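You operate a simulated robot arm through the tools that you are given. There is no shell and no other tool.

You run a simulated robot arm. Do the job below in one go: nothing can be reset, and whatever is moved stays where it is left.

TASK
Brush the lint off the green shirt and lay it in the drawer.
Fine: use the clothes brush and put it back; shut the drawer; drop nothing. What is to be rubbed or washed off counts as gone when no trace of it is left.
Where things are to end (x, y in the base frame): folded green shirt within 0.06 m of [1.02, 0.35].
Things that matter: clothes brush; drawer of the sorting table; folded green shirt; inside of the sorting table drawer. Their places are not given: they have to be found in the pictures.

It is judged by the outcome, as a careful person would: the job done as asked, and still so three seconds after it is handed in. It fails if anything else is knocked over, pushed out of place, dropped, spilled or broken. Flat cloth is picked up by pressing the open fingertips on it (5 to 10 N) and closing them slowly along it; thin cloth reads only 2 to 8 mm in the jaws.

THE ROBOT
A 6-joint arm with a three-finger gripper, fixed in place. Base frame: the origin is on the floor under the middle of its stand, x ahead of it, y to its left, z up. Readings come in m, rad, newtons and seconds.
It reaches about 1.213 m from its shoulder. Its first joint turns from -2.897 to 2.897 rad. Payload 4.89 kg.
The tool frame sits at the grasp point between the pads (the TCP): z along the fingers, y along the line on which they close. The tips reach 0.03 m beyond it. The gripper opens to 0.164 m; its body begins 0.125 m behind the TCP.
Orientation is that of the tool frame in the base frame, as a unit quaternion [x, y, z, w]. With the fingers straight down and closing along the base's y, the tool's x points along the base's -x, its y along +y and its z along -z.

THE INTERFACE
- The arm moves only by the tool step_arm. Its argument "commands" is a list that holds one entry, the list of rows, each a list of 7 numbers: the shift along the tool's x, y, z in m, then the turn, a rotation vector about the tool's x, y, z in rad, then the opening, from 0 (shut) to 1 (fully open). In form: [[[tx, ty, tz, rx, ry, rz, fingers], ...]]. A call has 1 to 20 rows; each row shifts and turns the commanded pose from where the row before left it, along the tool's axes as they then stand. Each row takes 0.2 s and may step no farther than 0.05 m and 0.15 rad from the row before; otherwise, or with a gripper value out of range, the whole call is refused. Where a pose cannot be reached the arm comes as near as it can. A force on the tool above 40 N (or 10 N above the force at the start of the call, whichever is more), or a blocked arm, ends the call early, and 0.2 s more pass. The fingers move at their own pace (about 0.108 m/s each) and stop on an object; they squeeze with about 36 N. The grip force told is the motor's: it shows also when the fingers shut on nothing. Time passes only in rows, and 0.2 s behind the last, so rows that do not move let the fingers close. It gives the time, the measured TCP pose, the force on the tool (base axes), the opening and the grip force at its end, in the units of the frame above (readings bear some noise), with the torque about the TCP (base axes, N m) and any sound that the robot's microphone picked up.
- Cameras (640 x 400 px; columns grow to the right, rows downward): "scene" is fixed at [0.4026, 0.4901, 1.4877]; the picture's right is [-0.56, -0.83, 0.00], its down [-0.70, 0.47, -0.53] and it looks along [0.44, -0.30, -0.85] (base axes); focal length 316 px, centre (320, 200). "wrist" rides on the gripper at [0.076, -0.002, -0.152] in the tool frame; the picture's right is [0.02, 1.00, 0.00], its down [-0.88, 0.02, -0.47] and it looks along [-0.47, 0.01, 0.88] (tool axes); focal length 247 px, centre (320, 200).
- get_image(camera): a new picture of that camera. The clock stands still meanwhile.
- lift_body(by): moves the trunk up (or, below 0, down) by that many m; the arm rides with it, the base frame stays. It gives what a move gives, with no picture.
- pixel_to_xyz(camera, pixels): for up to 12 pixels [column, row] of the newest picture of that camera ("zoom" is the newest enlarged one), the place [x, y, z] in the base frame of the surface seen there, good to about 0.003 m, but the place of the scene camera against the robot may be out by one fixed shift of up to 0.012 m in any direction. The clock stands still meanwhile.
- close_up(camera, box): a new picture of the part [left, top, right, bottom] of that camera's present view, enlarged. The clock stands still meanwhile.
- sign_off(): hands the job in; it is judged then, once.

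Open the gripper and draw the arm clear of the work before you hand the job in, unless the task says otherwise.

The tools are called after "Emit:" as a command line: name --argument value ..., lists and objects as JSON in quotes. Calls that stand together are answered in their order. step_arm: Moves the arm, as the interface text tells. Its arguments: {"type":"object","properties":{"commands":{"type":"array"}},"required":["commands"]} The other tools are called the same way: lift_body (by) moves the trunk up or down; get_image (camera) takes a picture; pixel_to_xyz (camera, pixels) gives the place of the surface under pixels of a picture; close_up (camera, box) takes an enlarged picture of a part of a camera's view; sign_off () hands the job in.

At the start:

```text
time: 0.0
position: [0.6474, 0.0385, 1.0426]
ee_rot: [0.0, 1.0, 0.0, -0.001]
contact_force: [-0.9, 0.5, -0.3]
wrist_torque: [-0.01, 0.03, 0.01]
width: 0.164
grip_force: 0.0
trunk travel left (down, up): [-0.175, 0.215]
```

scene: 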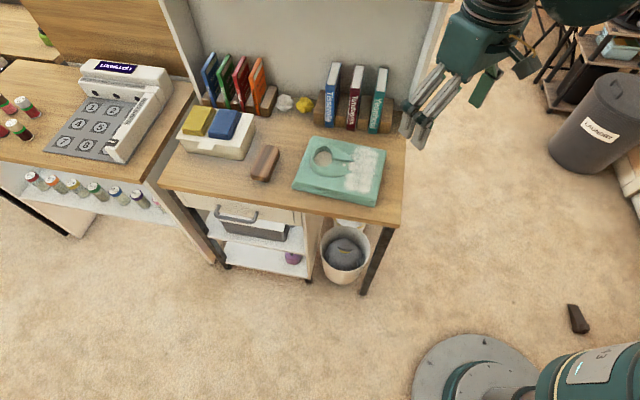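
wrist: 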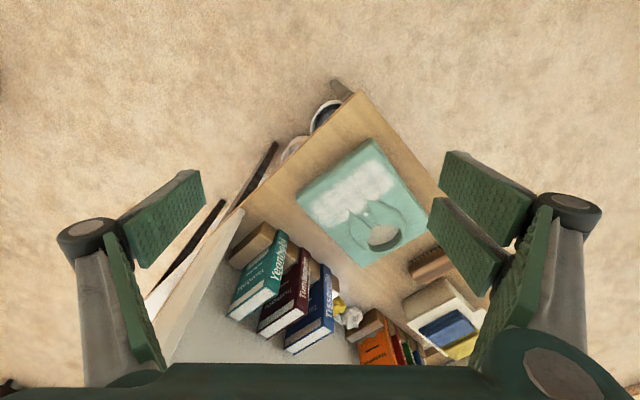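

The scene picture shows a sorting table with the green shirt near (340,170), a brown brush-like block near (265,162) and a drawer handle near (237,215). I look at them enlarged.

Emit:
close_up --camera "scene" --box '[150, 40, 420, 210]'

Emit:
close_up --camera "scene" --box '[150, 150, 410, 310]'

Emit:
get_image --camera "scene"

```text
2.35 times, centred on (285, 125) of scene
```

zoom: 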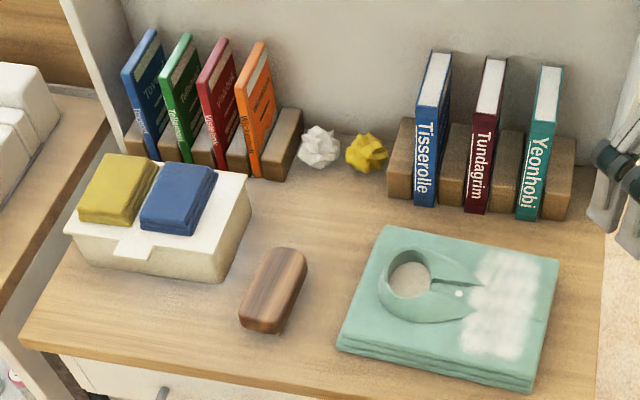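

```text
2.46 times, centred on (280, 230) of scene
```

zoom: 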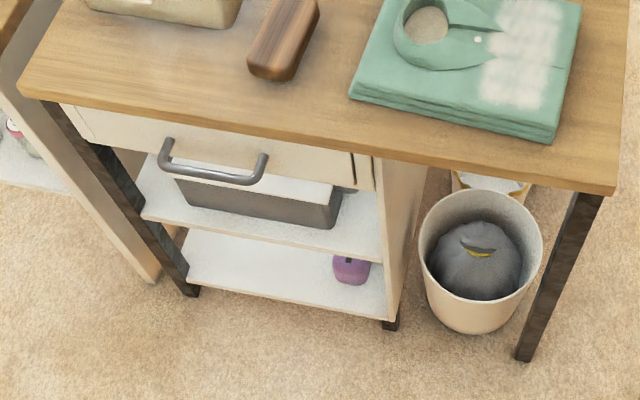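

```text
taken
```

scene: 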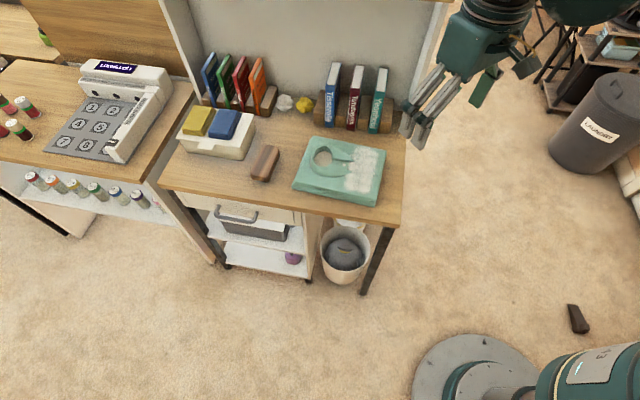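

The shirt with white lint, brush and drawer are all clear. I read their places off the scene picture.

Emit:
pixel_to_xyz --camera "scene" --pixels '[[316, 137], [385, 150], [376, 205], [293, 188], [340, 165], [365, 170], [262, 160], [270, 147], [256, 178], [278, 150], [250, 176], [268, 180]]'

Emit:
pixel_to_xyz --camera "scene" --pixels '[[160, 186], [401, 224], [406, 140], [218, 210], [237, 221], [258, 217], [180, 193], [300, 222], [262, 180], [230, 190], [280, 200], [210, 150]]'

Emit:
pixel_to_xyz --camera "scene" --pixels '[[333, 65], [356, 70], [380, 72], [375, 128], [305, 104], [285, 102], [245, 155], [180, 150], [235, 115], [350, 118], [398, 215], [410, 130]]'

```text
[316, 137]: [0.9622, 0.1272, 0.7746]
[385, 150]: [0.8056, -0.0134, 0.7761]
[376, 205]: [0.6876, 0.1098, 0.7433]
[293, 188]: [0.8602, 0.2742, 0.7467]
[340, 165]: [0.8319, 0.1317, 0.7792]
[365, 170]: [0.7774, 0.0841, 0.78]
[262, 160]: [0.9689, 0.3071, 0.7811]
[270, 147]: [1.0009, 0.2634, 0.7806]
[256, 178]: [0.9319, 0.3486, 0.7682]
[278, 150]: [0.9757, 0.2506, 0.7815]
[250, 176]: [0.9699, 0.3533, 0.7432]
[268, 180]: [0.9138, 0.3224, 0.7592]
```

```text
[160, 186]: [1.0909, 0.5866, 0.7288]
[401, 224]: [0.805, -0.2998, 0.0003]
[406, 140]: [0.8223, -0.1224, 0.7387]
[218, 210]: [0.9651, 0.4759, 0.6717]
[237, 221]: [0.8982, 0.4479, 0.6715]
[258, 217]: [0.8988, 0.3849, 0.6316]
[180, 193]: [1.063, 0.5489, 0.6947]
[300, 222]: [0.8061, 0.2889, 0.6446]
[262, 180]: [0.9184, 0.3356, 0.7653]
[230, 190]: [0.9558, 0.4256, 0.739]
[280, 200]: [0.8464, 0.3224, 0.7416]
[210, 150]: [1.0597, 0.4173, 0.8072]
```

```text
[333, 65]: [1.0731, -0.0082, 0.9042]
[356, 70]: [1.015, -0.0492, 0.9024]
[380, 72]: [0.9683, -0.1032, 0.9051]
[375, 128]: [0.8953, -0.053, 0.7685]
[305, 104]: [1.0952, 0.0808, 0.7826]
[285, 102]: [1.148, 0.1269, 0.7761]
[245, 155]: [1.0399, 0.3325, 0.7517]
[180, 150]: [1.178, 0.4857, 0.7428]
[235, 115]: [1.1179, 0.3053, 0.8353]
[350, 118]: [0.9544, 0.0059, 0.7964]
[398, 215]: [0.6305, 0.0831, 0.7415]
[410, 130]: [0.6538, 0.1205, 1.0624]
```

The table top lies near z 0.741 and the drawer under it faces (-x,+y). I check the same points with the wrist camera to find the fixed shift of the scene camera.

Emit:
close_up --camera "wrist" --box '[220, 70, 500, 370]'

Emit:
get_image --camera "wrist"

Emit:
close_up --camera "scene" --box '[280, 120, 410, 230]'

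```text
1.33 times, centred on (360, 220) of wrist
```

zoom: 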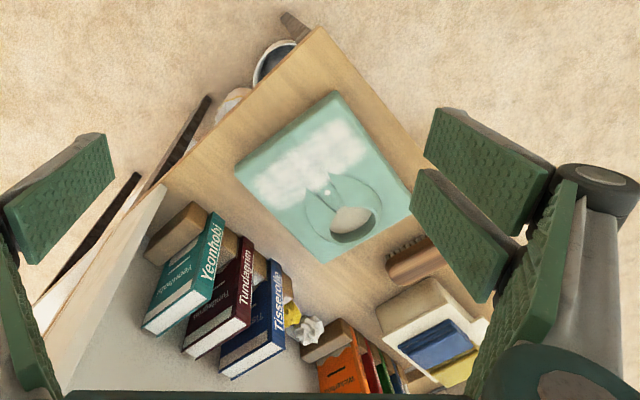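

```text
taken
```

wrist: 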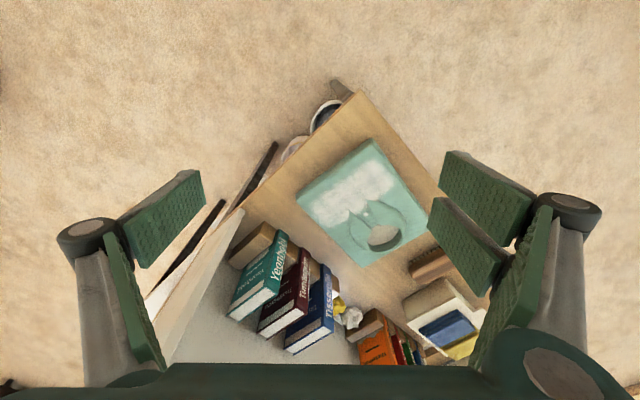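

```text
3.64 times, centred on (345, 175) of scene
```

zoom: 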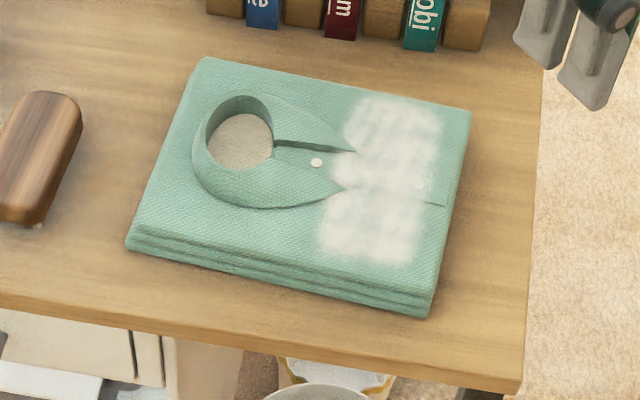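

The enlarged scene view shows the four top corners of the shirt and the lint patch between x 320–440 and y 95–265. I read matching points in the two cameras.

Emit:
pixel_to_xyz --camera "zoom" --pixels '[[207, 61], [467, 113], [428, 297], [132, 232], [316, 162], [360, 100], [440, 115], [320, 255], [415, 260], [518, 385], [10, 302], [20, 210]]'

Emit:
pixel_to_xyz --camera "wrist" --pixels '[[373, 142], [299, 197], [361, 262], [427, 210], [363, 213], [358, 95], [436, 183], [410, 270], [450, 262], [317, 253], [340, 225], [300, 300]]'

```text
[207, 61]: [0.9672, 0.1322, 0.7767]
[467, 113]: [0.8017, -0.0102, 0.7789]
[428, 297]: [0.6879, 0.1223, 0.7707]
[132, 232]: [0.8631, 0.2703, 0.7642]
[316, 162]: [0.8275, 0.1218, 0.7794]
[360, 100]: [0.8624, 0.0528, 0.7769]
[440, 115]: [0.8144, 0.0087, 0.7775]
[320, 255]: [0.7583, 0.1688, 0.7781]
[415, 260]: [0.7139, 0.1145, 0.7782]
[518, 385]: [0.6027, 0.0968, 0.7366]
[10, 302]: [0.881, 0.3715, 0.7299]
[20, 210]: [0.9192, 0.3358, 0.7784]
```

```text
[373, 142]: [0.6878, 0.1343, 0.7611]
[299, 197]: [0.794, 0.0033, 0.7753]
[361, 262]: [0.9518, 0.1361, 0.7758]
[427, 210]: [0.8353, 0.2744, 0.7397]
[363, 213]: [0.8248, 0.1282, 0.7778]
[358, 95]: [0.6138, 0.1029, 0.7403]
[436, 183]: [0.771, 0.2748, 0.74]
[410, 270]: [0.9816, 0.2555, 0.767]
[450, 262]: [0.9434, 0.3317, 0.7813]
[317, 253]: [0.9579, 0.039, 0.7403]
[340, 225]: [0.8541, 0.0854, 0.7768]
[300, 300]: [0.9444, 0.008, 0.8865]
```

The two cameras agree to about (-0.003,+0.006,-0.002), and the brush lies near (0.953,0.302) with its long side at about 130°. I turn the gripper across it and move over it at a safe height to look closer.

Emit:
step_arm --commands '[[[0, 0, 0, 0, 0, 0.147, 1], [0, 0, 0, 0, 0, 0.147, 1], [0, 0, 0, 0, 0, 0.147, 1], [0, 0, 0, 0, 0, 0.147, 1], [0, 0, 0, 0, 0, 0.147, 1], [0, 0, 0, 0, 0, 0.147, 1], [0.0012, 0.04, 0.004, 0, 0, 0, 1], [0.0012, 0.04, 0.004, 0, 0, 0, 1], [0.0012, 0.04, 0.004, 0, 0, 0, 1], [0.0012, 0.04, 0.004, 0, 0, 0, 1], [0.0012, 0.04, 0.004, 0, 0, 0, 1], [0.0012, 0.04, 0.004, 0, 0, 0, 1], [0.0012, 0.04, 0.004, 0, 0, 0, 1], [0.0012, 0.04, 0.004, 0, 0, 0, 1], [0.0012, 0.04, 0.004, 0, 0, 0, 1], [0.0012, 0.04, 0.004, 0, 0, 0, 1]]]'

```text
time: 3.4
position: [0.9483, 0.3027, 1.0036]
ee_rot: [0.426, 0.905, 0.001, 0.001]
contact_force: [0.0, -1.1, 0.5]
wrist_torque: [0.15, -0.17, 0.0]
width: 0.1642
grip_force: 0.0
trunk travel left (down, up): [-0.175, 0.215]
```

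The arm is over the brush at z 1.004. I look through both cameras.

Emit:
get_image --camera "wrist"

Emit:
get_image --camera "scene"

```text
taken
```

wrist: 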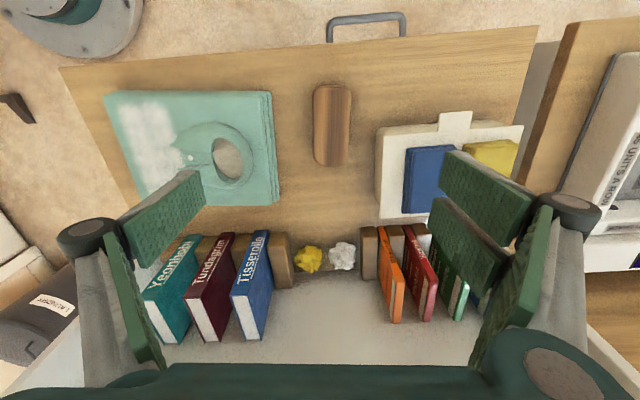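

```text
taken
```

scene: 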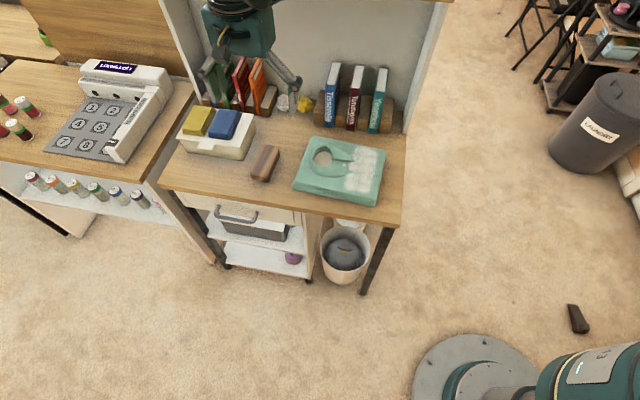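

The wrist picture shows the brush at (332,125), the drawer handle at (365,17), the shirt and the white box. I read their places off with this camera.

Emit:
pixel_to_xyz --camera "wrist" --pixels '[[332, 125], [318, 92], [348, 92], [346, 155], [318, 155], [332, 90], [332, 160], [365, 17], [331, 20], [403, 18], [331, 36], [404, 33]]'

Emit:
pixel_to_xyz --camera "wrist" --pixels '[[107, 97], [268, 95], [275, 200], [143, 200], [191, 157], [63, 72], [535, 30], [440, 120], [379, 130], [381, 210], [290, 262], [300, 66]]'

Emit:
close_up --camera "wrist" --box '[270, 0, 430, 200]'

```text
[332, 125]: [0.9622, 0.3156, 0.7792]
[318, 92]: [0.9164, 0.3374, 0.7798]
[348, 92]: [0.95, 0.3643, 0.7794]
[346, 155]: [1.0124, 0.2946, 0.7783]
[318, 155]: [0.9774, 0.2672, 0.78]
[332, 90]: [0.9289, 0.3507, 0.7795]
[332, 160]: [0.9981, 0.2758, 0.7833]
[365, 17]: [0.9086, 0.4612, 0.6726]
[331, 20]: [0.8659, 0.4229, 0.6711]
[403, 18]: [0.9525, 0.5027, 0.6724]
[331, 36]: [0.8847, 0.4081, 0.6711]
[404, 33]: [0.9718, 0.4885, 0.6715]
```

```text
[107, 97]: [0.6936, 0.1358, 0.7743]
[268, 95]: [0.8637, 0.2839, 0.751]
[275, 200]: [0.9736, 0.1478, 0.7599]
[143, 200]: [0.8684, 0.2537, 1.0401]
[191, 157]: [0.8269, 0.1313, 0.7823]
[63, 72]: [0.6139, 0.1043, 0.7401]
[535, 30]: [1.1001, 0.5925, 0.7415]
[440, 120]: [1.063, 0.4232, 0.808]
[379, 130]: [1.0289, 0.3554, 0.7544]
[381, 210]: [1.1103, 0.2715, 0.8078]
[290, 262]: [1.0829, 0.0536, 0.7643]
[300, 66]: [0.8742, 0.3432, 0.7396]
```

```text
2.00 times, centred on (350, 100) of wrist
```

zoom: 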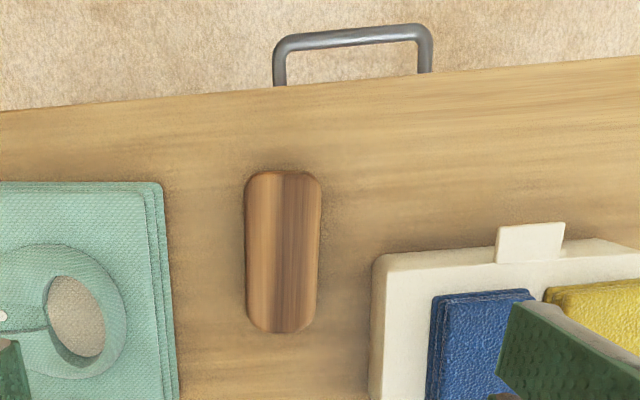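

The brush centre is near (0.963,0.3155), top z 0.7795, long side at about 131°, and the box is 0.076 m to the side of it. So I narrow the fingers to about 0.075 m, centre on the brush and go down part of the way.

Emit:
step_arm --commands '[[[0, 0.01, 0, 0, 0, -0.025, 0.46], [0, 0.0095, 0.02, 0, 0, 0, 0.46], [0, 0, 0.03, 0, 0, 0, 0.46], [0, 0, 0.03, 0, 0, 0, 0.46], [0, 0, 0.03, 0, 0, 0, 0.46], [0, 0, 0.02, 0, 0, 0, 0.46], [0, 0, 0, 0, 0, 0, 0.46]]]'

Emit:
get_image --camera "wrist"

Emit:
close_up --camera "scene" --box '[190, 60, 350, 200]'

```text
time: 5.0
position: [0.9606, 0.316, 0.8718]
ee_rot: [0.415, 0.91, 0.001, 0.0]
contact_force: [0.8, 1.6, -0.4]
wrist_torque: [-0.01, 0.01, 0.0]
width: 0.0753
grip_force: 0.0
trunk travel left (down, up): [-0.175, 0.215]
```

```text
taken
```

wrist: 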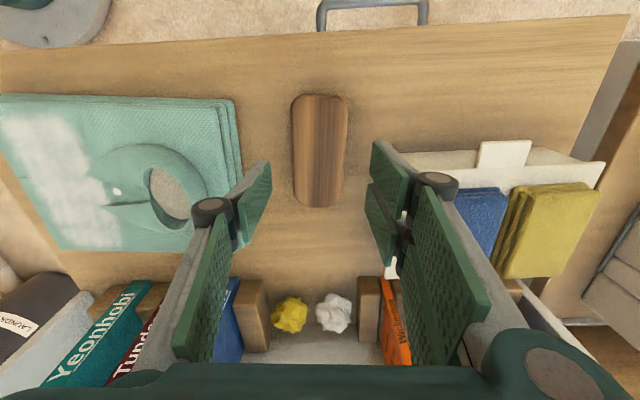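

```text
2.86 times, centred on (270, 130) of scene
```

zoom: 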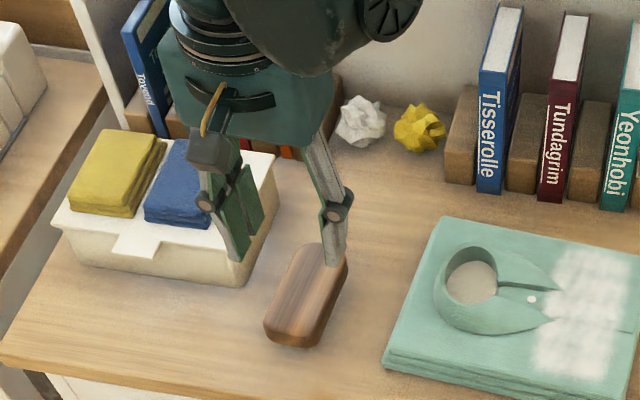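

The fingers are centred on the brush (pixel column 320), with the box close on the right. I measure the brush sides and the box wall before going down.

Emit:
pixel_to_xyz --camera "wrist" --pixels '[[293, 150], [347, 150], [320, 98], [318, 204], [295, 120], [345, 120], [320, 150], [478, 150], [400, 162], [412, 156], [440, 180], [420, 160]]'

Emit:
pixel_to_xyz --camera "zoom" --pixels '[[265, 335], [290, 350], [310, 345], [250, 275], [275, 160], [160, 285], [330, 262], [305, 250], [270, 300], [240, 285], [272, 335], [292, 340]]'

```text
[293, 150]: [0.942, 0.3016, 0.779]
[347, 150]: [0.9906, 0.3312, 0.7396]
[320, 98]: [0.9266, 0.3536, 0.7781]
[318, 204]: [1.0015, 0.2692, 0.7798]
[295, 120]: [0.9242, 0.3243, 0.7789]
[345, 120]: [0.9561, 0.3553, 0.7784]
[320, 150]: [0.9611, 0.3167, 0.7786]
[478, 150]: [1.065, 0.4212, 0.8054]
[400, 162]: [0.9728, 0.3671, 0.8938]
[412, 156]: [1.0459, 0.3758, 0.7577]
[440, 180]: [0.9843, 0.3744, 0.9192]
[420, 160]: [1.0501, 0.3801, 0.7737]
```

```text
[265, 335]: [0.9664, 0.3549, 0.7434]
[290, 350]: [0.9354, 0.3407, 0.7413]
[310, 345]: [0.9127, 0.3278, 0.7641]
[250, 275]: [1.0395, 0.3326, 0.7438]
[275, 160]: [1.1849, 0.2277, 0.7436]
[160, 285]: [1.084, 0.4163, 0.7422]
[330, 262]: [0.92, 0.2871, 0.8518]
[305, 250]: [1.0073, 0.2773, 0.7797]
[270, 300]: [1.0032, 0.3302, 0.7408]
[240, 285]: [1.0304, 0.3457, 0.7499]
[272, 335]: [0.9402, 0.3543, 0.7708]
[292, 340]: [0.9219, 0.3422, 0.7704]
```

The brush is about 0.05 wide and 0.113 long, centred under the fingers, and the box wall is 0.076 m off, so the lower fingers clear it. I go down to TCP z 0.787 (tips at 0.757) and close.

Emit:
step_arm --commands '[[[0, 0, 0.02, 0, 0, 0, 0.46], [0, 0, 0.02, 0, 0, 0, 0.46], [0, 0, 0.02, 0, 0, 0, 0.46], [0, 0, 0.015, 0, 0, 0, 0.46], [0, 0, 0.0098, 0, 0, 0, 0.46], [0, 0, 0, 0, 0, 0, 0.46]]]'

Emit:
get_image --camera "wrist"

Emit:
close_up --camera "scene" --box '[190, 80, 330, 200]'

```text
time: 6.4
position: [0.9626, 0.3154, 0.7866]
ee_rot: [0.416, 0.909, 0.0, 0.0]
contact_force: [-0.6, 0.1, -0.3]
wrist_torque: [-0.01, 0.01, 0.0]
width: 0.0755
grip_force: 0.1
trunk travel left (down, up): [-0.175, 0.215]
```

```text
taken
```

wrist: 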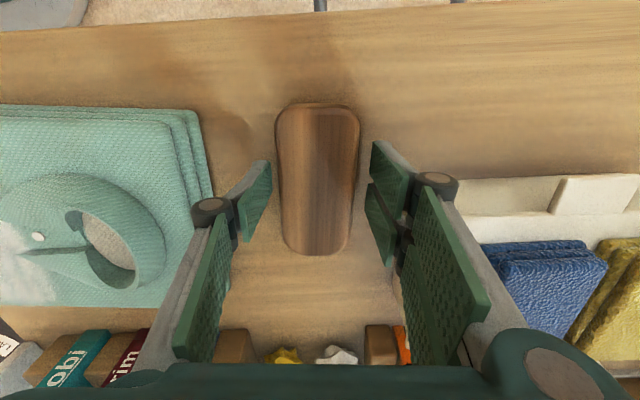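

```text
3.33 times, centred on (260, 140) of scene
```

zoom: 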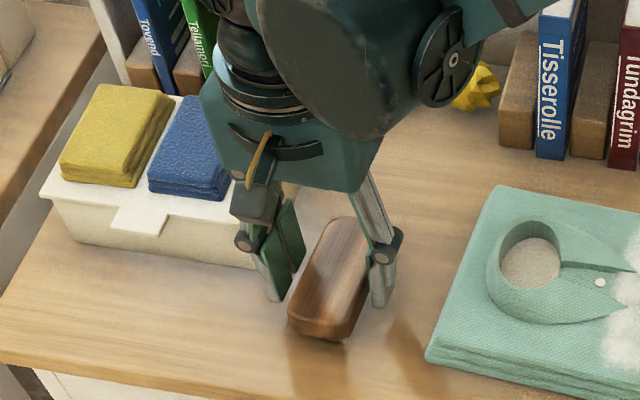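

The brush stands squarely between the pads with nothing touched. I close the fingers on it.

Emit:
step_arm --commands '[[[0, 0, 0, 0, 0, 0, 0.36], [0, 0, 0, 0, 0, 0, 0.3], [0, 0, 0, 0, 0, 0, 0.24], [0, 0, 0, 0, 0, 0, 0.18], [0, 0, 0, 0, 0, 0, 0.1], [0, 0, 0, 0, 0, 0, 0.1]]]'

```text
time: 7.8
position: [0.963, 0.315, 0.7864]
ee_rot: [0.416, 0.909, 0.0, 0.0]
contact_force: [-0.8, -0.5, 0.2]
wrist_torque: [0.01, 0.0, 0.05]
width: 0.0554
grip_force: 36.2
trunk travel left (down, up): [-0.175, 0.215]
```

The brush is held at 0.0554 m with 36 N; its home pose is TCP (0.963,0.315,0.7864). I lift it straight up and check the hold.

Emit:
step_arm --commands '[[[0, 0, -0.01, 0, 0, 0, 0.1], [0, 0, -0.02, 0, 0, 0, 0.1], [0, 0, -0.03, 0, 0, 0, 0.1], [0, 0, -0.03, 0, 0, 0, 0.1], [0, 0, -0.02, 0, 0, 0, 0.1], [0, 0, 0, 0, 0, 0, 0.1]]]'

Emit:
get_image --camera "wrist"

Emit:
close_up --camera "scene" --box '[190, 60, 400, 210]'

```text
time: 9.2
position: [0.9621, 0.3132, 0.9]
ee_rot: [0.415, 0.91, -0.001, -0.001]
contact_force: [-0.1, 1.0, -0.5]
wrist_torque: [0.0, -0.03, 0.01]
width: 0.0552
grip_force: 35.9
trunk travel left (down, up): [-0.175, 0.215]
```

```text
taken
```

wrist: 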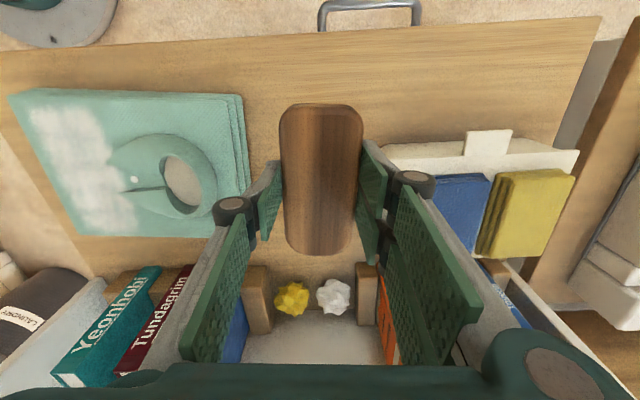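

```text
2.67 times, centred on (295, 135) of scene
```

zoom: 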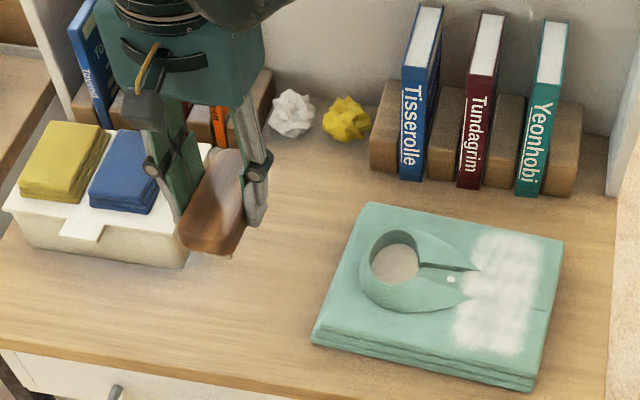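

The brush is held firmly and its bristle ends are about 0.0455 m below the TCP. I read the lint patch (30–135, 105–235) and the shirt corners in the wrist picture.

Emit:
pixel_to_xyz --camera "wrist" --pixels '[[30, 112], [100, 108], [135, 222], [82, 230], [133, 180], [12, 97], [230, 97], [78, 236], [212, 208], [110, 155], [108, 128], [120, 205]]'

Emit:
close_up --camera "scene" --box '[290, 130, 400, 210]'

```text
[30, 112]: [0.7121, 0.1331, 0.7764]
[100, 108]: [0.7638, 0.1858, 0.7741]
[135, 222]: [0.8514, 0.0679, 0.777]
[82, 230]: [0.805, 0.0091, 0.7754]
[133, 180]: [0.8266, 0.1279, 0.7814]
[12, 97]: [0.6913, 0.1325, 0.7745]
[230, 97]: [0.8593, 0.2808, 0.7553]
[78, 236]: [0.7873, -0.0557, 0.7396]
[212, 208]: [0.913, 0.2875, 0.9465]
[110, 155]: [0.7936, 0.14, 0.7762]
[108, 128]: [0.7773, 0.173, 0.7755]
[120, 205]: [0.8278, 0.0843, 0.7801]
```

```text
5.00 times, centred on (345, 170) of scene
```

zoom: 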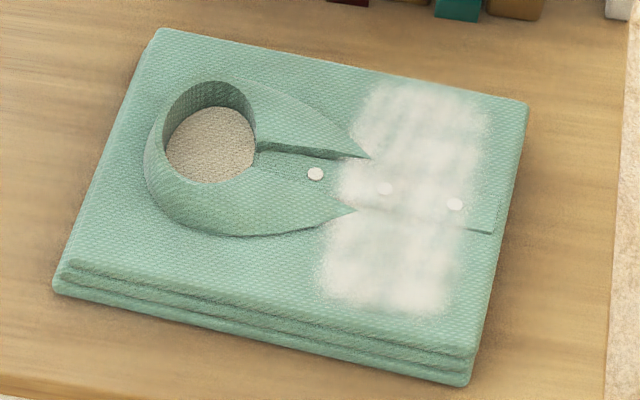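

The lint patch is a rectangle from about (322,85) to (492,305) in this zoom, up to the collar tips. I read its corners precisely.

Emit:
pixel_to_xyz --camera "zoom" --pixels '[[370, 85], [492, 98], [462, 305], [322, 290], [335, 190], [316, 174], [523, 106], [470, 352], [68, 268], [158, 34], [345, 215], [205, 210]]'

```text
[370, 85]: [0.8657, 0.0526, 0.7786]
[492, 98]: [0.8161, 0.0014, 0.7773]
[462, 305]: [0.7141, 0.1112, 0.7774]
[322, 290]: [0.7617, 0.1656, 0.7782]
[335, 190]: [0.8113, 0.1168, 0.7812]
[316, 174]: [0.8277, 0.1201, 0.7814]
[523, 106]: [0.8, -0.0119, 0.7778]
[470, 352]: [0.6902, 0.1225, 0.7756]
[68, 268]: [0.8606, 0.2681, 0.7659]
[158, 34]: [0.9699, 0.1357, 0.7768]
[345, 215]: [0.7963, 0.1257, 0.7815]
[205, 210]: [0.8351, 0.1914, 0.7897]
```

The lint spans 0.078 m along the shirt's long side and 0.155 m across it; the brush long side (0.113 m) already lies across it. I carry the brush to above the collar-side part of the lint, with the bristles still 4 cm clear.

Emit:
step_arm --commands '[[[-0.013, -0.0406, 0.0, 0, 0, 0, 0.1], [-0.013, -0.0406, 0.0, 0, 0, 0, 0.1], [-0.013, -0.0406, 0.0, 0, 0, 0, 0.1], [-0.013, -0.0406, 0.01, 0, 0, 0, 0.1], [-0.013, -0.0406, 0.01, 0, 0, 0, 0.1], [-0.0127, -0.0406, 0.01, 0, 0, 0, 0.1], [0, 0, 0, 0, 0, 0, 0.1]]]'

Emit:
get_image --camera "wrist"

Emit:
close_up --camera "scene" --box '[260, 60, 420, 220]'

```text
time: 10.8
position: [0.8296, 0.0946, 0.8663]
ee_rot: [0.416, 0.909, 0.0, 0.0]
contact_force: [0.1, 0.2, -0.7]
wrist_torque: [-0.02, 0.02, -0.03]
width: 0.0553
grip_force: 36.0
trunk travel left (down, up): [-0.175, 0.215]
```

```text
taken
```

wrist: 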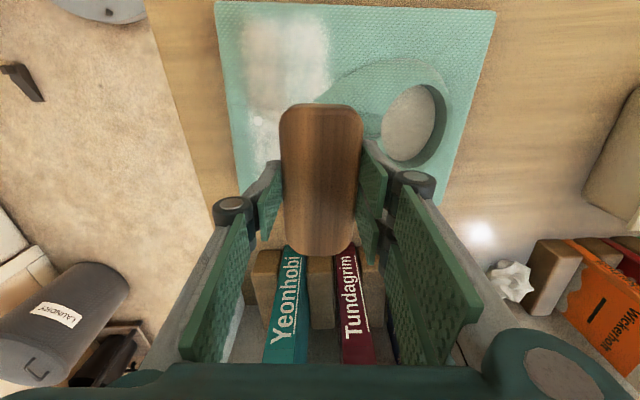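

```text
2.50 times, centred on (340, 140) of scene
```

zoom: 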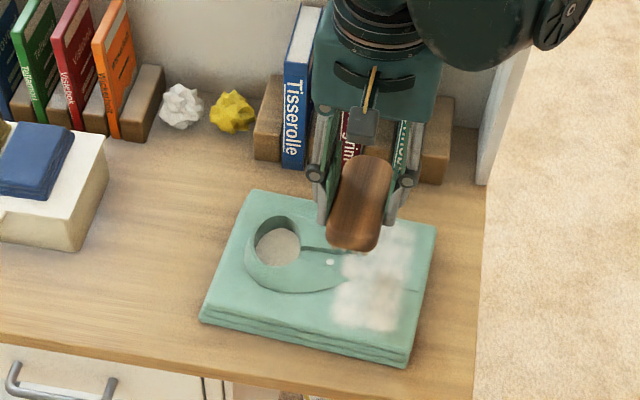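

The brush hangs over the back half of the lint at the collar side. I lower it to just above the cloth.

Emit:
step_arm --commands '[[[0, 0, 0.01, 0, 0, 0, 0.1], [0, 0, 0.01, 0, 0, 0, 0.1], [0, 0, 0.01, 0, 0, 0, 0.1], [0, 0, 0.005, 0, 0, 0, 0.1], [0, 0, 0, 0, 0, 0, 0.1]]]'

```text
time: 12.0
position: [0.8298, 0.0959, 0.8321]
ee_rot: [0.416, 0.909, -0.001, 0.001]
contact_force: [0.2, -0.4, -1.6]
wrist_torque: [0.01, 0.01, -0.02]
width: 0.0553
grip_force: 36.2
trunk travel left (down, up): [-0.175, 0.215]
```

No contact yet at z 0.832. I go down in 2 mm steps and watch the force.

Emit:
step_arm --commands '[[[0, 0, 0.002, 0, 0, 0, 0.1], [0, 0, 0.002, 0, 0, 0, 0.1], [0, 0, 0, 0, 0, 0, 0.1]]]'

```text
time: 12.8
position: [0.8306, 0.0959, 0.8273]
ee_rot: [0.415, 0.91, 0.0, 0.0]
contact_force: [0.1, 0.1, 0.3]
wrist_torque: [-0.02, 0.01, 0.02]
width: 0.0554
grip_force: 36.2
trunk travel left (down, up): [-0.175, 0.215]
```

Still free at 0.8273. I take two more 1.5 mm steps.

Emit:
step_arm --commands '[[[0, 0, 0.0015, 0, 0, 0, 0.1], [0, 0, 0.0015, 0, 0, 0, 0.1], [0, 0, 0, 0, 0, 0, 0.1]]]'

```text
time: 13.6
position: [0.8289, 0.0969, 0.826]
ee_rot: [0.415, 0.91, 0.0, -0.001]
contact_force: [0.5, 0.4, -0.6]
wrist_torque: [0.03, -0.01, 0.02]
width: 0.0552
grip_force: 35.9
trunk travel left (down, up): [-0.175, 0.215]
```

Still no contact force. I go down another 3 mm in small steps.

Emit:
step_arm --commands '[[[0, 0, 0.0015, 0, 0, 0, 0.1], [0, 0, 0.0015, 0, 0, 0, 0.1], [0, 0, 0, 0, 0, 0, 0.1]]]'

```text
time: 14.4
position: [0.8295, 0.0977, 0.8226]
ee_rot: [0.416, 0.909, 0.0, 0.0]
contact_force: [0.9, 0.6, 6.1]
wrist_torque: [0.05, -0.05, 0.07]
width: 0.0552
grip_force: 36.2
trunk travel left (down, up): [-0.175, 0.215]
```

The bristles press with 6 N. I stroke 0.08 m along the shirt toward its hem end.

Emit:
step_arm --commands '[[[0, -0.01, 0, 0, 0, 0, 0.1], [0, -0.01, 0, 0, 0, 0, 0.1], [0, -0.01, 0, 0, 0, 0, 0.1], [0, -0.01, 0, 0, 0, 0, 0.1]]]'

Emit:
get_image --camera "wrist"

Emit:
close_up --camera "scene" --box '[260, 100, 420, 220]'

```text
time: 15.4
position: [0.8011, 0.0699, 0.824]
ee_rot: [0.415, 0.91, 0.0, 0.0]
contact_force: [-0.1, -0.4, -1.9]
wrist_torque: [-0.04, 0.04, -0.01]
width: 0.0555
grip_force: 35.6
trunk travel left (down, up): [-0.175, 0.215]
```

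```text
taken
```

wrist: 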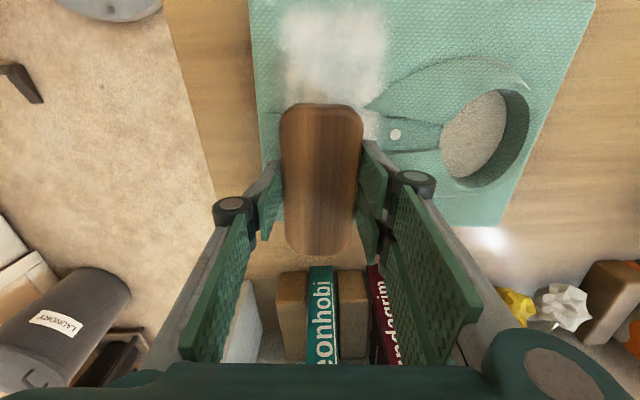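

```text
3.33 times, centred on (340, 160) of scene
```

zoom: 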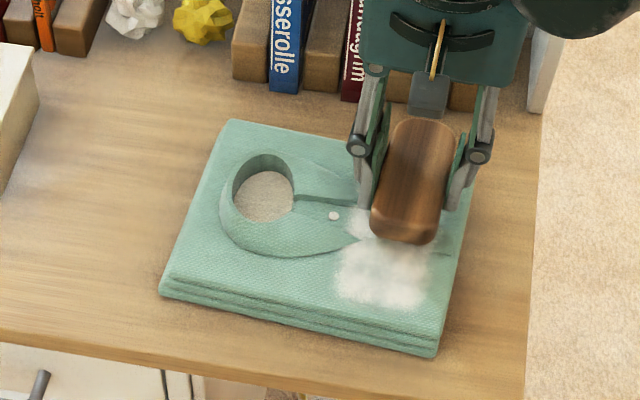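

Lint is coming off behind the brush; contact has gone light past the collar. I lower in small steps to press again, then continue the stroke.

Emit:
step_arm --commands '[[[0, 0, 0.0015, 0, 0, 0, 0.1], [0, 0, 0.0015, 0, 0, 0, 0.1], [0, 0, 0, 0, 0, 0, 0.1]]]'

```text
time: 16.2
position: [0.8003, 0.07, 0.8206]
ee_rot: [0.415, 0.91, 0.0, -0.001]
contact_force: [1.7, -2.1, 30.0]
wrist_torque: [-0.09, -0.09, -0.02]
width: 0.0552
grip_force: 36.0
trunk travel left (down, up): [-0.175, 0.215]
```

That pressed too hard (30 N). I back off 2 mm.

Emit:
step_arm --commands '[[[0, 0, -0.002, 0, 0, 0, 0.1], [0, 0, 0, 0, 0, 0, 0.1]]]'

```text
time: 16.8
position: [0.7999, 0.0706, 0.823]
ee_rot: [0.416, 0.909, 0.0, 0.0]
contact_force: [-1.8, 0.8, 4.9]
wrist_torque: [-0.08, -0.11, 0.05]
width: 0.0551
grip_force: 36.1
trunk travel left (down, up): [-0.175, 0.215]
```

Contact is 4.9 N, as wanted. I finish this stroke toward the hem.

Emit:
step_arm --commands '[[[0, -0.01, 0, 0, 0, 0, 0.1], [0, -0.01, 0, 0, 0, 0, 0.1], [0, -0.01, 0, 0, 0, 0, 0.1], [0, -0.007, 0, 0, 0, 0, 0.1]]]'

Emit:
get_image --camera "wrist"

Emit:
close_up --camera "scene" --box '[260, 100, 420, 220]'

```text
time: 17.8
position: [0.7722, 0.0466, 0.8212]
ee_rot: [0.415, 0.91, 0.0, 0.0]
contact_force: [8.8, 6.5, 22.3]
wrist_torque: [0.45, -0.42, -0.01]
width: 0.0554
grip_force: 35.9
trunk travel left (down, up): [-0.175, 0.215]
```

```text
taken
```

wrist: 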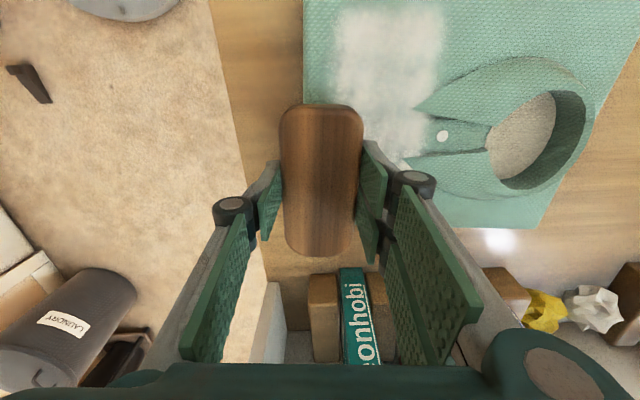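

```text
3.33 times, centred on (340, 160) of scene
```

zoom: 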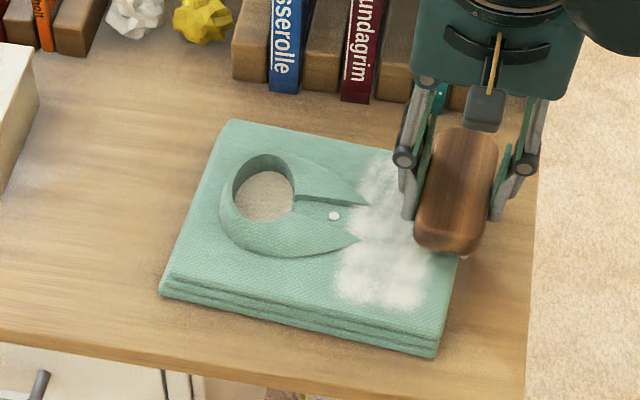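

Lint is only partly off near (380,200); the force at the hem is 22 N, so I ease up 1 mm and brush back toward the collar.

Emit:
step_arm --commands '[[[0, 0, -0.001, 0, 0, 0, 0.1], [0, 0.01, 0, 0, 0, 0, 0.1], [0, 0.01, 0, 0, 0, 0, 0.1], [0, 0.01, 0, 0, 0, 0, 0.1]]]'

```text
time: 18.8
position: [0.7957, 0.0659, 0.8229]
ee_rot: [0.416, 0.909, 0.0, 0.0]
contact_force: [0.2, -0.3, -0.8]
wrist_torque: [0.01, -0.06, 0.0]
width: 0.0554
grip_force: 35.4
trunk travel left (down, up): [-0.175, 0.215]
```

Contact was lost at 1 mm up. I lower by 0.8 mm and brush on toward the collar.

Emit:
step_arm --commands '[[[0, 0, 0.0012, 0, 0, 0, 0.1], [0, 0.008, 0, 0, 0, 0, 0.1]]]'

```text
time: 19.4
position: [0.7987, 0.0693, 0.8227]
ee_rot: [0.415, 0.91, 0.0, 0.0]
contact_force: [-2.8, -3.3, 6.5]
wrist_torque: [-0.15, 0.1, -0.02]
width: 0.0553
grip_force: 36.1
trunk travel left (down, up): [-0.175, 0.215]
```

The bristles press with 6.5 N while sliding. I continue toward the collar.

Emit:
step_arm --commands '[[[0, 0.01, 0, 0, 0, 0, 0.1], [0, 0.01, 0, 0, 0, 0, 0.1]]]'

Emit:
get_image --camera "wrist"

Emit:
close_up --camera "scene" --box '[260, 100, 420, 220]'

```text
time: 20.0
position: [0.8155, 0.0817, 0.8231]
ee_rot: [0.414, 0.91, 0.0, -0.001]
contact_force: [-1.6, -1.6, 4.0]
wrist_torque: [-0.09, 0.07, -0.05]
width: 0.0553
grip_force: 36.2
trunk travel left (down, up): [-0.175, 0.215]
```

```text
taken
```

wrist: 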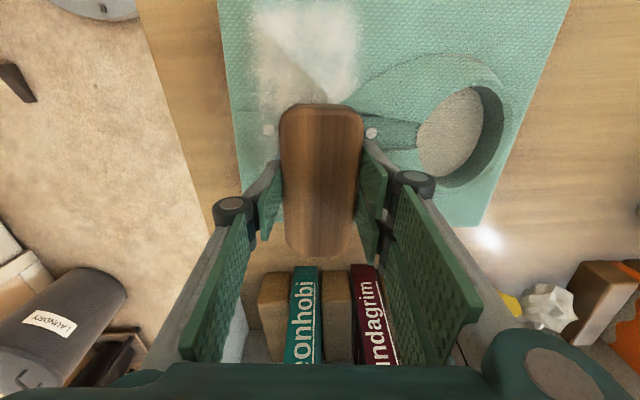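

```text
3.33 times, centred on (340, 160) of scene
```

zoom: 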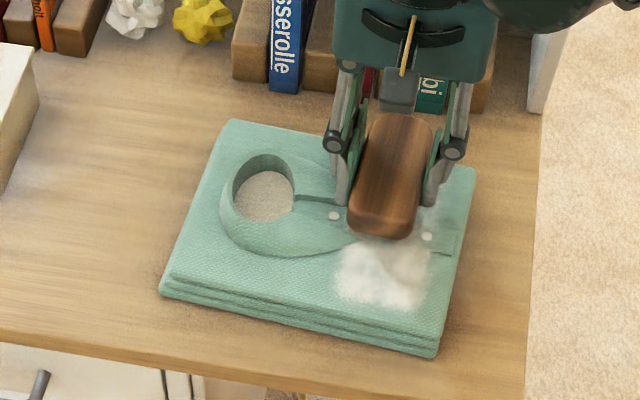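

The back half of the lint is getting faint with 4–6 N. I brush on to the collar tip and back at this height.

Emit:
step_arm --commands '[[[0, 0.008, 0, 0, 0, 0, 0.1], [0, 0.008, 0, 0, 0, 0, 0.1], [0, -0.008, 0, 0, 0, 0, 0.1], [0, -0.008, 0, 0, 0, 0, 0.1], [0, -0.01, 0, 0, 0, 0, 0.1], [0, -0.01, 0, 0, 0, 0, 0.1]]]'

```text
time: 21.4
position: [0.8015, 0.0695, 0.8216]
ee_rot: [0.416, 0.909, 0.0, 0.0]
contact_force: [-0.3, -0.4, 1.5]
wrist_torque: [0.0, -0.03, -0.02]
width: 0.0554
grip_force: 36.5
trunk travel left (down, up): [-0.175, 0.215]
```

Force is down to 1.5 N; I lower 0.4 mm and stroke on to the hem and back.

Emit:
step_arm --commands '[[[0, -0.008, 0.0004, 0, 0, 0, 0.1], [0, -0.008, 0, 0, 0, 0, 0.1], [0, -0.008, 0, 0, 0, 0, 0.1]]]'

Emit:
close_up --camera "scene" --box '[260, 100, 420, 220]'

```text
time: 22.2
position: [0.784, 0.0556, 0.8214]
ee_rot: [0.414, 0.91, 0.0, -0.001]
contact_force: [3.0, 4.4, 12.5]
wrist_torque: [0.21, -0.17, 0.06]
width: 0.0552
grip_force: 35.9
trunk travel left (down, up): [-0.175, 0.215]
```

```text
3.33 times, centred on (340, 160) of scene
```

zoom: 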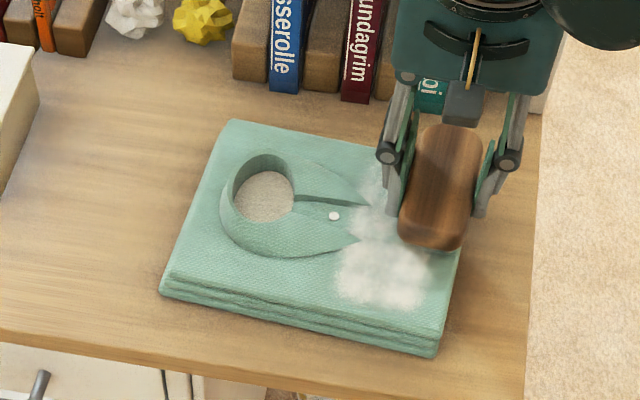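

Force is 12.5 N and some lint is still left near (375,195). I make a full pass to the collar and back with the same height.

Emit:
step_arm --commands '[[[0, 0.01, 0, 0, 0, 0, 0.1], [0, 0.01, 0, 0, 0, 0, 0.1], [0, 0.01, 0, 0, 0, 0, 0.1], [0, 0.01, 0, 0, 0, 0, 0.1]]]'

```text
time: 23.2
position: [0.8129, 0.0823, 0.8221]
ee_rot: [0.414, 0.91, -0.001, 0.0]
contact_force: [-0.3, -0.7, 0.0]
wrist_torque: [0.03, 0.0, 0.01]
width: 0.0552
grip_force: 35.4
trunk travel left (down, up): [-0.175, 0.215]
```

No force here now. I lower in half-millimetre steps until it presses again.

Emit:
step_arm --commands '[[[0, 0, 0.0006, 0, 0, 0, 0.1], [0, 0, 0.0004, 0, 0, 0, 0.1]]]'

```text
time: 23.8
position: [0.8138, 0.0824, 0.8214]
ee_rot: [0.415, 0.91, 0.0, 0.0]
contact_force: [10.9, 4.7, 24.1]
wrist_torque: [0.27, -0.37, 0.0]
width: 0.0554
grip_force: 36.1
trunk travel left (down, up): [-0.175, 0.215]
```

That is 24 N; I ease up 0.5 mm and stroke to the collar tip.

Emit:
step_arm --commands '[[[0, 0.005, -0.0005, 0, 0, 0, 0.1], [0, 0.006, 0, 0, 0, 0, 0.1], [0, 0.006, 0, 0, 0, 0, 0.1]]]'

```text
time: 24.6
position: [0.8251, 0.0924, 0.8217]
ee_rot: [0.415, 0.91, 0.0, 0.0]
contact_force: [-5.0, -4.7, 9.5]
wrist_torque: [-0.2, 0.16, -0.03]
width: 0.0553
grip_force: 36.0
trunk travel left (down, up): [-0.175, 0.215]
```

Now 9.5 N at the collar tip. I stroke back toward the hem and check.

Emit:
step_arm --commands '[[[0, -0.008, 0, 0, 0, 0, 0.1], [0, -0.008, 0, 0, 0, 0, 0.1], [0, -0.008, 0, 0, 0, 0, 0.1], [0, -0.008, 0, 0, 0, 0, 0.1], [0, -0.008, 0, 0, 0, 0, 0.1]]]'

Emit:
close_up --camera "scene" --box '[260, 100, 420, 220]'

```text
time: 25.8
position: [0.795, 0.0653, 0.8205]
ee_rot: [0.416, 0.909, 0.0, 0.001]
contact_force: [12.7, 11.8, 31.6]
wrist_torque: [0.43, -0.5, 0.03]
width: 0.0556
grip_force: 35.9
trunk travel left (down, up): [-0.175, 0.215]
```

```text
3.33 times, centred on (340, 160) of scene
```

zoom: 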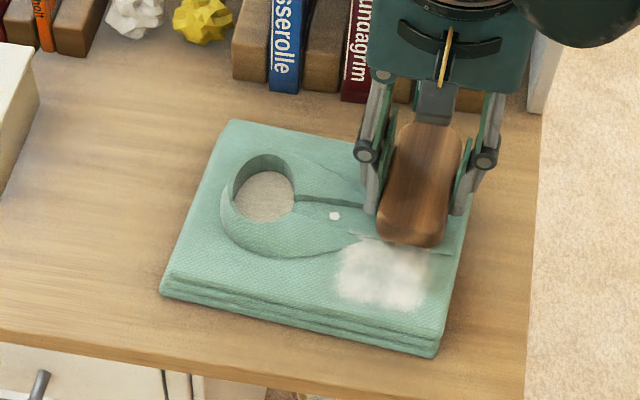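

Stroking toward the hem raises the force to 31 N, so I ease up 1 mm for the rest of this stroke. Lint in this band is now mostly gone.

Emit:
step_arm --commands '[[[0, 0, -0.001, 0, 0, 0, 0.1], [0, -0.008, 0, 0, 0, 0, 0.1], [0, -0.008, 0, 0, 0, 0, 0.1], [0, -0.008, 0, 0, 0, 0, 0.1]]]'

```text
time: 26.8
position: [0.7773, 0.0498, 0.8217]
ee_rot: [0.415, 0.91, 0.0, 0.0]
contact_force: [-0.2, -0.1, -0.9]
wrist_torque: [0.01, 0.04, 0.03]
width: 0.0553
grip_force: 36.1
trunk travel left (down, up): [-0.175, 0.215]
```

No force now. I lift 2 cm, shift 0.055 m toward the front for the second band and look at the result.

Emit:
step_arm --commands '[[[0, 0, -0.02, 0, 0, 0, 0.1], [0.02, 0, 0, 0, 0, 0, 0.1], [0.02, 0, 0, 0, 0, 0, 0.1], [0.015, 0, 0, 0, 0, 0, 0.1], [0, 0, 0, 0, 0, 0, 0.1]]]'

Emit:
get_image --camera "wrist"

Emit:
close_up --camera "scene" --box '[260, 100, 420, 220]'

```text
time: 28.0
position: [0.7425, 0.0904, 0.8449]
ee_rot: [0.416, 0.909, 0.0, 0.0]
contact_force: [0.4, 0.0, -0.7]
wrist_torque: [0.03, -0.05, 0.02]
width: 0.0552
grip_force: 35.8
trunk travel left (down, up): [-0.175, 0.215]
```

```text
taken
```

wrist: 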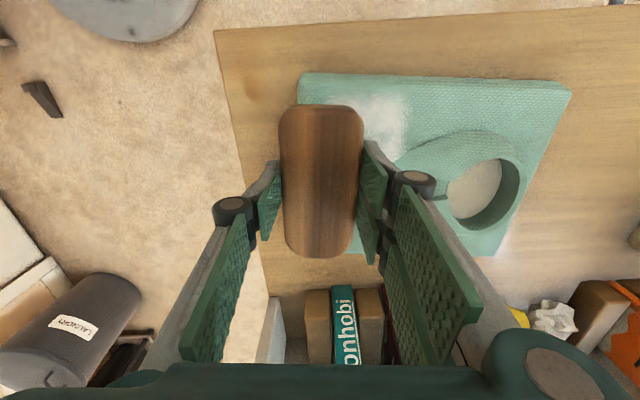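

```text
3.33 times, centred on (340, 160) of scene
```

zoom: 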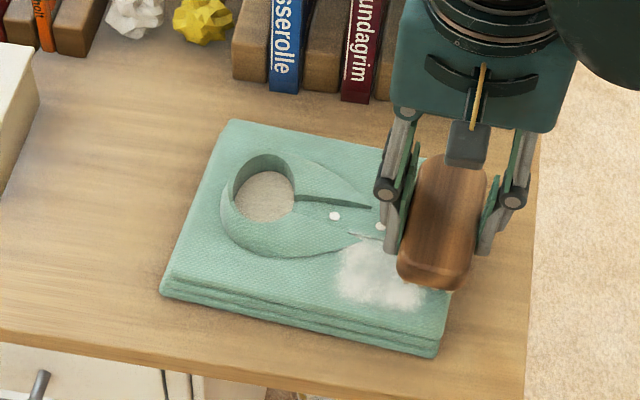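

The back band by the collar is clean now; the front half at (385,275) remains. I lower the brush at the hem end of that band.

Emit:
step_arm --commands '[[[0, 0, 0.01, 0, 0, 0, 0.1], [0, 0, 0.008, 0, 0, 0, 0.1], [0, 0, 0.0015, 0, 0, 0, 0.1], [0, 0, 0, 0, 0, 0, 0.1]]]'

```text
time: 29.0
position: [0.7422, 0.0906, 0.8226]
ee_rot: [0.416, 0.909, -0.001, 0.0]
contact_force: [0.3, 0.1, -1.3]
wrist_torque: [0.02, 0.01, 0.0]
width: 0.0554
grip_force: 36.7
trunk travel left (down, up): [-0.175, 0.215]
```

Not touching yet. I go 1 mm further in half steps.

Emit:
step_arm --commands '[[[0, 0, 0.0006, 0, 0, 0, 0.1], [0, 0, 0.0006, 0, 0, 0, 0.1], [0, 0, 0, 0, 0, 0, 0.1]]]'

```text
time: 29.8
position: [0.7417, 0.0917, 0.8218]
ee_rot: [0.415, 0.91, 0.001, 0.0]
contact_force: [-0.7, 0.1, -1.6]
wrist_torque: [0.0, 0.01, 0.02]
width: 0.0554
grip_force: 35.7
trunk travel left (down, up): [-0.175, 0.215]
```

Still free; I take another 0.8 mm.

Emit:
step_arm --commands '[[[0, 0, 0.0004, 0, 0, 0, 0.1], [0, 0, 0.0004, 0, 0, 0, 0.1], [0, 0, 0, 0, 0, 0, 0.1]]]'

```text
time: 30.6
position: [0.7417, 0.0925, 0.8198]
ee_rot: [0.416, 0.91, 0.0, 0.0]
contact_force: [0.0, 0.4, -0.6]
wrist_torque: [-0.01, -0.01, 0.01]
width: 0.0554
grip_force: 35.9
trunk travel left (down, up): [-0.175, 0.215]
```

Still no contact at 0.820; I keep lowering gently.

Emit:
step_arm --commands '[[[0, 0, 0.0005, 0, 0, 0, 0.1], [0, 0, 0.0005, 0, 0, 0, 0.1], [0, 0, 0, 0, 0, 0, 0.1]]]'

```text
time: 31.4
position: [0.7416, 0.0918, 0.8208]
ee_rot: [0.415, 0.91, 0.0, 0.0]
contact_force: [2.4, 0.9, 12.0]
wrist_torque: [-0.21, -0.08, 0.07]
width: 0.0555
grip_force: 36.0
trunk travel left (down, up): [-0.175, 0.215]
```

Contact 12 N. I stroke toward the collar.

Emit:
step_arm --commands '[[[0, 0.008, -0.0003, 0, 0, 0, 0.1], [0, 0.008, 0, 0, 0, 0, 0.1], [0, 0.008, 0, 0, 0, 0, 0.1]]]'

```text
time: 32.2
position: [0.7604, 0.1082, 0.8191]
ee_rot: [0.415, 0.91, 0.0, 0.0]
contact_force: [-0.3, -0.1, -0.3]
wrist_torque: [0.0, -0.02, -0.02]
width: 0.0554
grip_force: 36.0
trunk travel left (down, up): [-0.175, 0.215]
```

Contact gone; I lower 0.8 mm while continuing.

Emit:
step_arm --commands '[[[0, 0, 0.0005, 0, 0, 0, 0.1], [0, 0, 0.0004, 0, 0, 0, 0.1], [0, 0.004, 0, 0, 0, 0, 0.1]]]'

```text
time: 33.0
position: [0.762, 0.1106, 0.8203]
ee_rot: [0.415, 0.91, -0.001, -0.001]
contact_force: [-6.3, -7.7, 14.4]
wrist_torque: [-0.4, 0.18, -0.05]
width: 0.0552
grip_force: 36.3
trunk travel left (down, up): [-0.175, 0.215]
```

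Contact is 14 N. I ease 0.2 mm and stroke on.

Emit:
step_arm --commands '[[[0, 0.008, -0.0002, 0, 0, 0, 0.1], [0, 0.008, 0, 0, 0, 0, 0.1], [0, 0.008, 0, 0, 0, 0, 0.1]]]'

Emit:
close_up --camera "scene" --box '[260, 100, 420, 220]'

Emit:
get_image --camera "wrist"

```text
time: 33.8
position: [0.779, 0.1245, 0.8207]
ee_rot: [0.416, 0.91, 0.0, 0.0]
contact_force: [-12.5, -11.7, 25.2]
wrist_torque: [-0.51, 0.53, -0.05]
width: 0.0551
grip_force: 36.0
trunk travel left (down, up): [-0.175, 0.215]
```

```text
3.33 times, centred on (340, 160) of scene
```

zoom: 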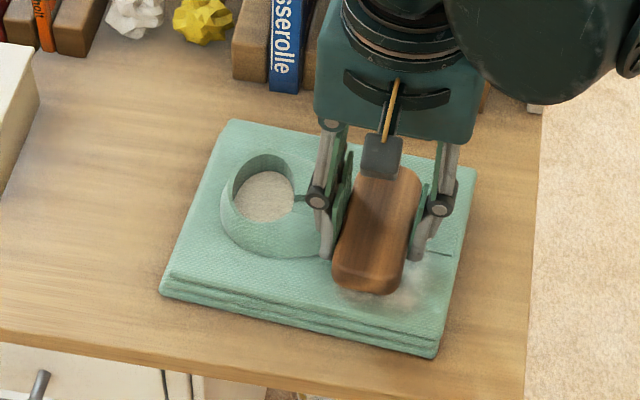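

```text
taken
```

wrist: 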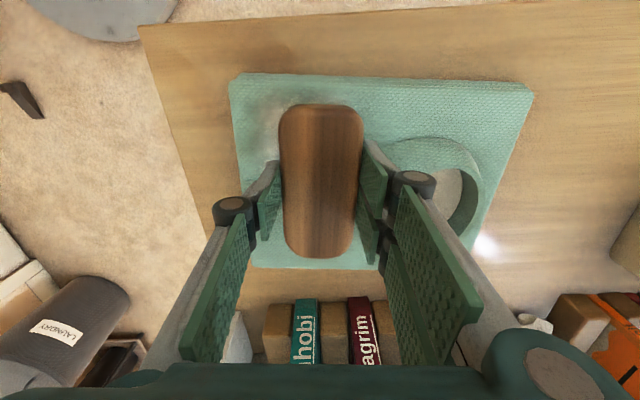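

Most of the front band is gone; faint lint remains at (400,300) at the front edge. I ease off, go 0.01 m further to the collar side, then shift 0.012 m toward the front and stroke back.

Emit:
step_arm --commands '[[[0, 0.005, -0.0006, 0, 0, 0, 0.1], [0, 0.005, 0, 0, 0, 0, 0.1], [0.006, 0, -0.0003, 0, 0, 0, 0.1], [0.006, 0, 0, 0, 0, 0, 0.1]]]'

```text
time: 34.8
position: [0.7793, 0.1405, 0.8205]
ee_rot: [0.416, 0.91, 0.001, 0.0]
contact_force: [11.3, -8.5, 25.0]
wrist_torque: [-0.35, -0.53, -0.05]
width: 0.0554
grip_force: 36.2
trunk travel left (down, up): [-0.175, 0.215]
```

Still 25 N, so I ease another 0.6 mm and stroke back toward the hem.

Emit:
step_arm --commands '[[[0, -0.006, -0.0006, 0, 0, 0, 0.1], [0, -0.008, 0, 0, 0, 0, 0.1], [0, -0.008, 0, 0, 0, 0, 0.1]]]'

```text
time: 35.6
position: [0.7617, 0.1283, 0.8195]
ee_rot: [0.415, 0.91, 0.001, 0.0]
contact_force: [9.7, 9.7, 26.6]
wrist_torque: [0.46, -0.45, 0.09]
width: 0.0551
grip_force: 35.8
trunk travel left (down, up): [-0.175, 0.215]
```

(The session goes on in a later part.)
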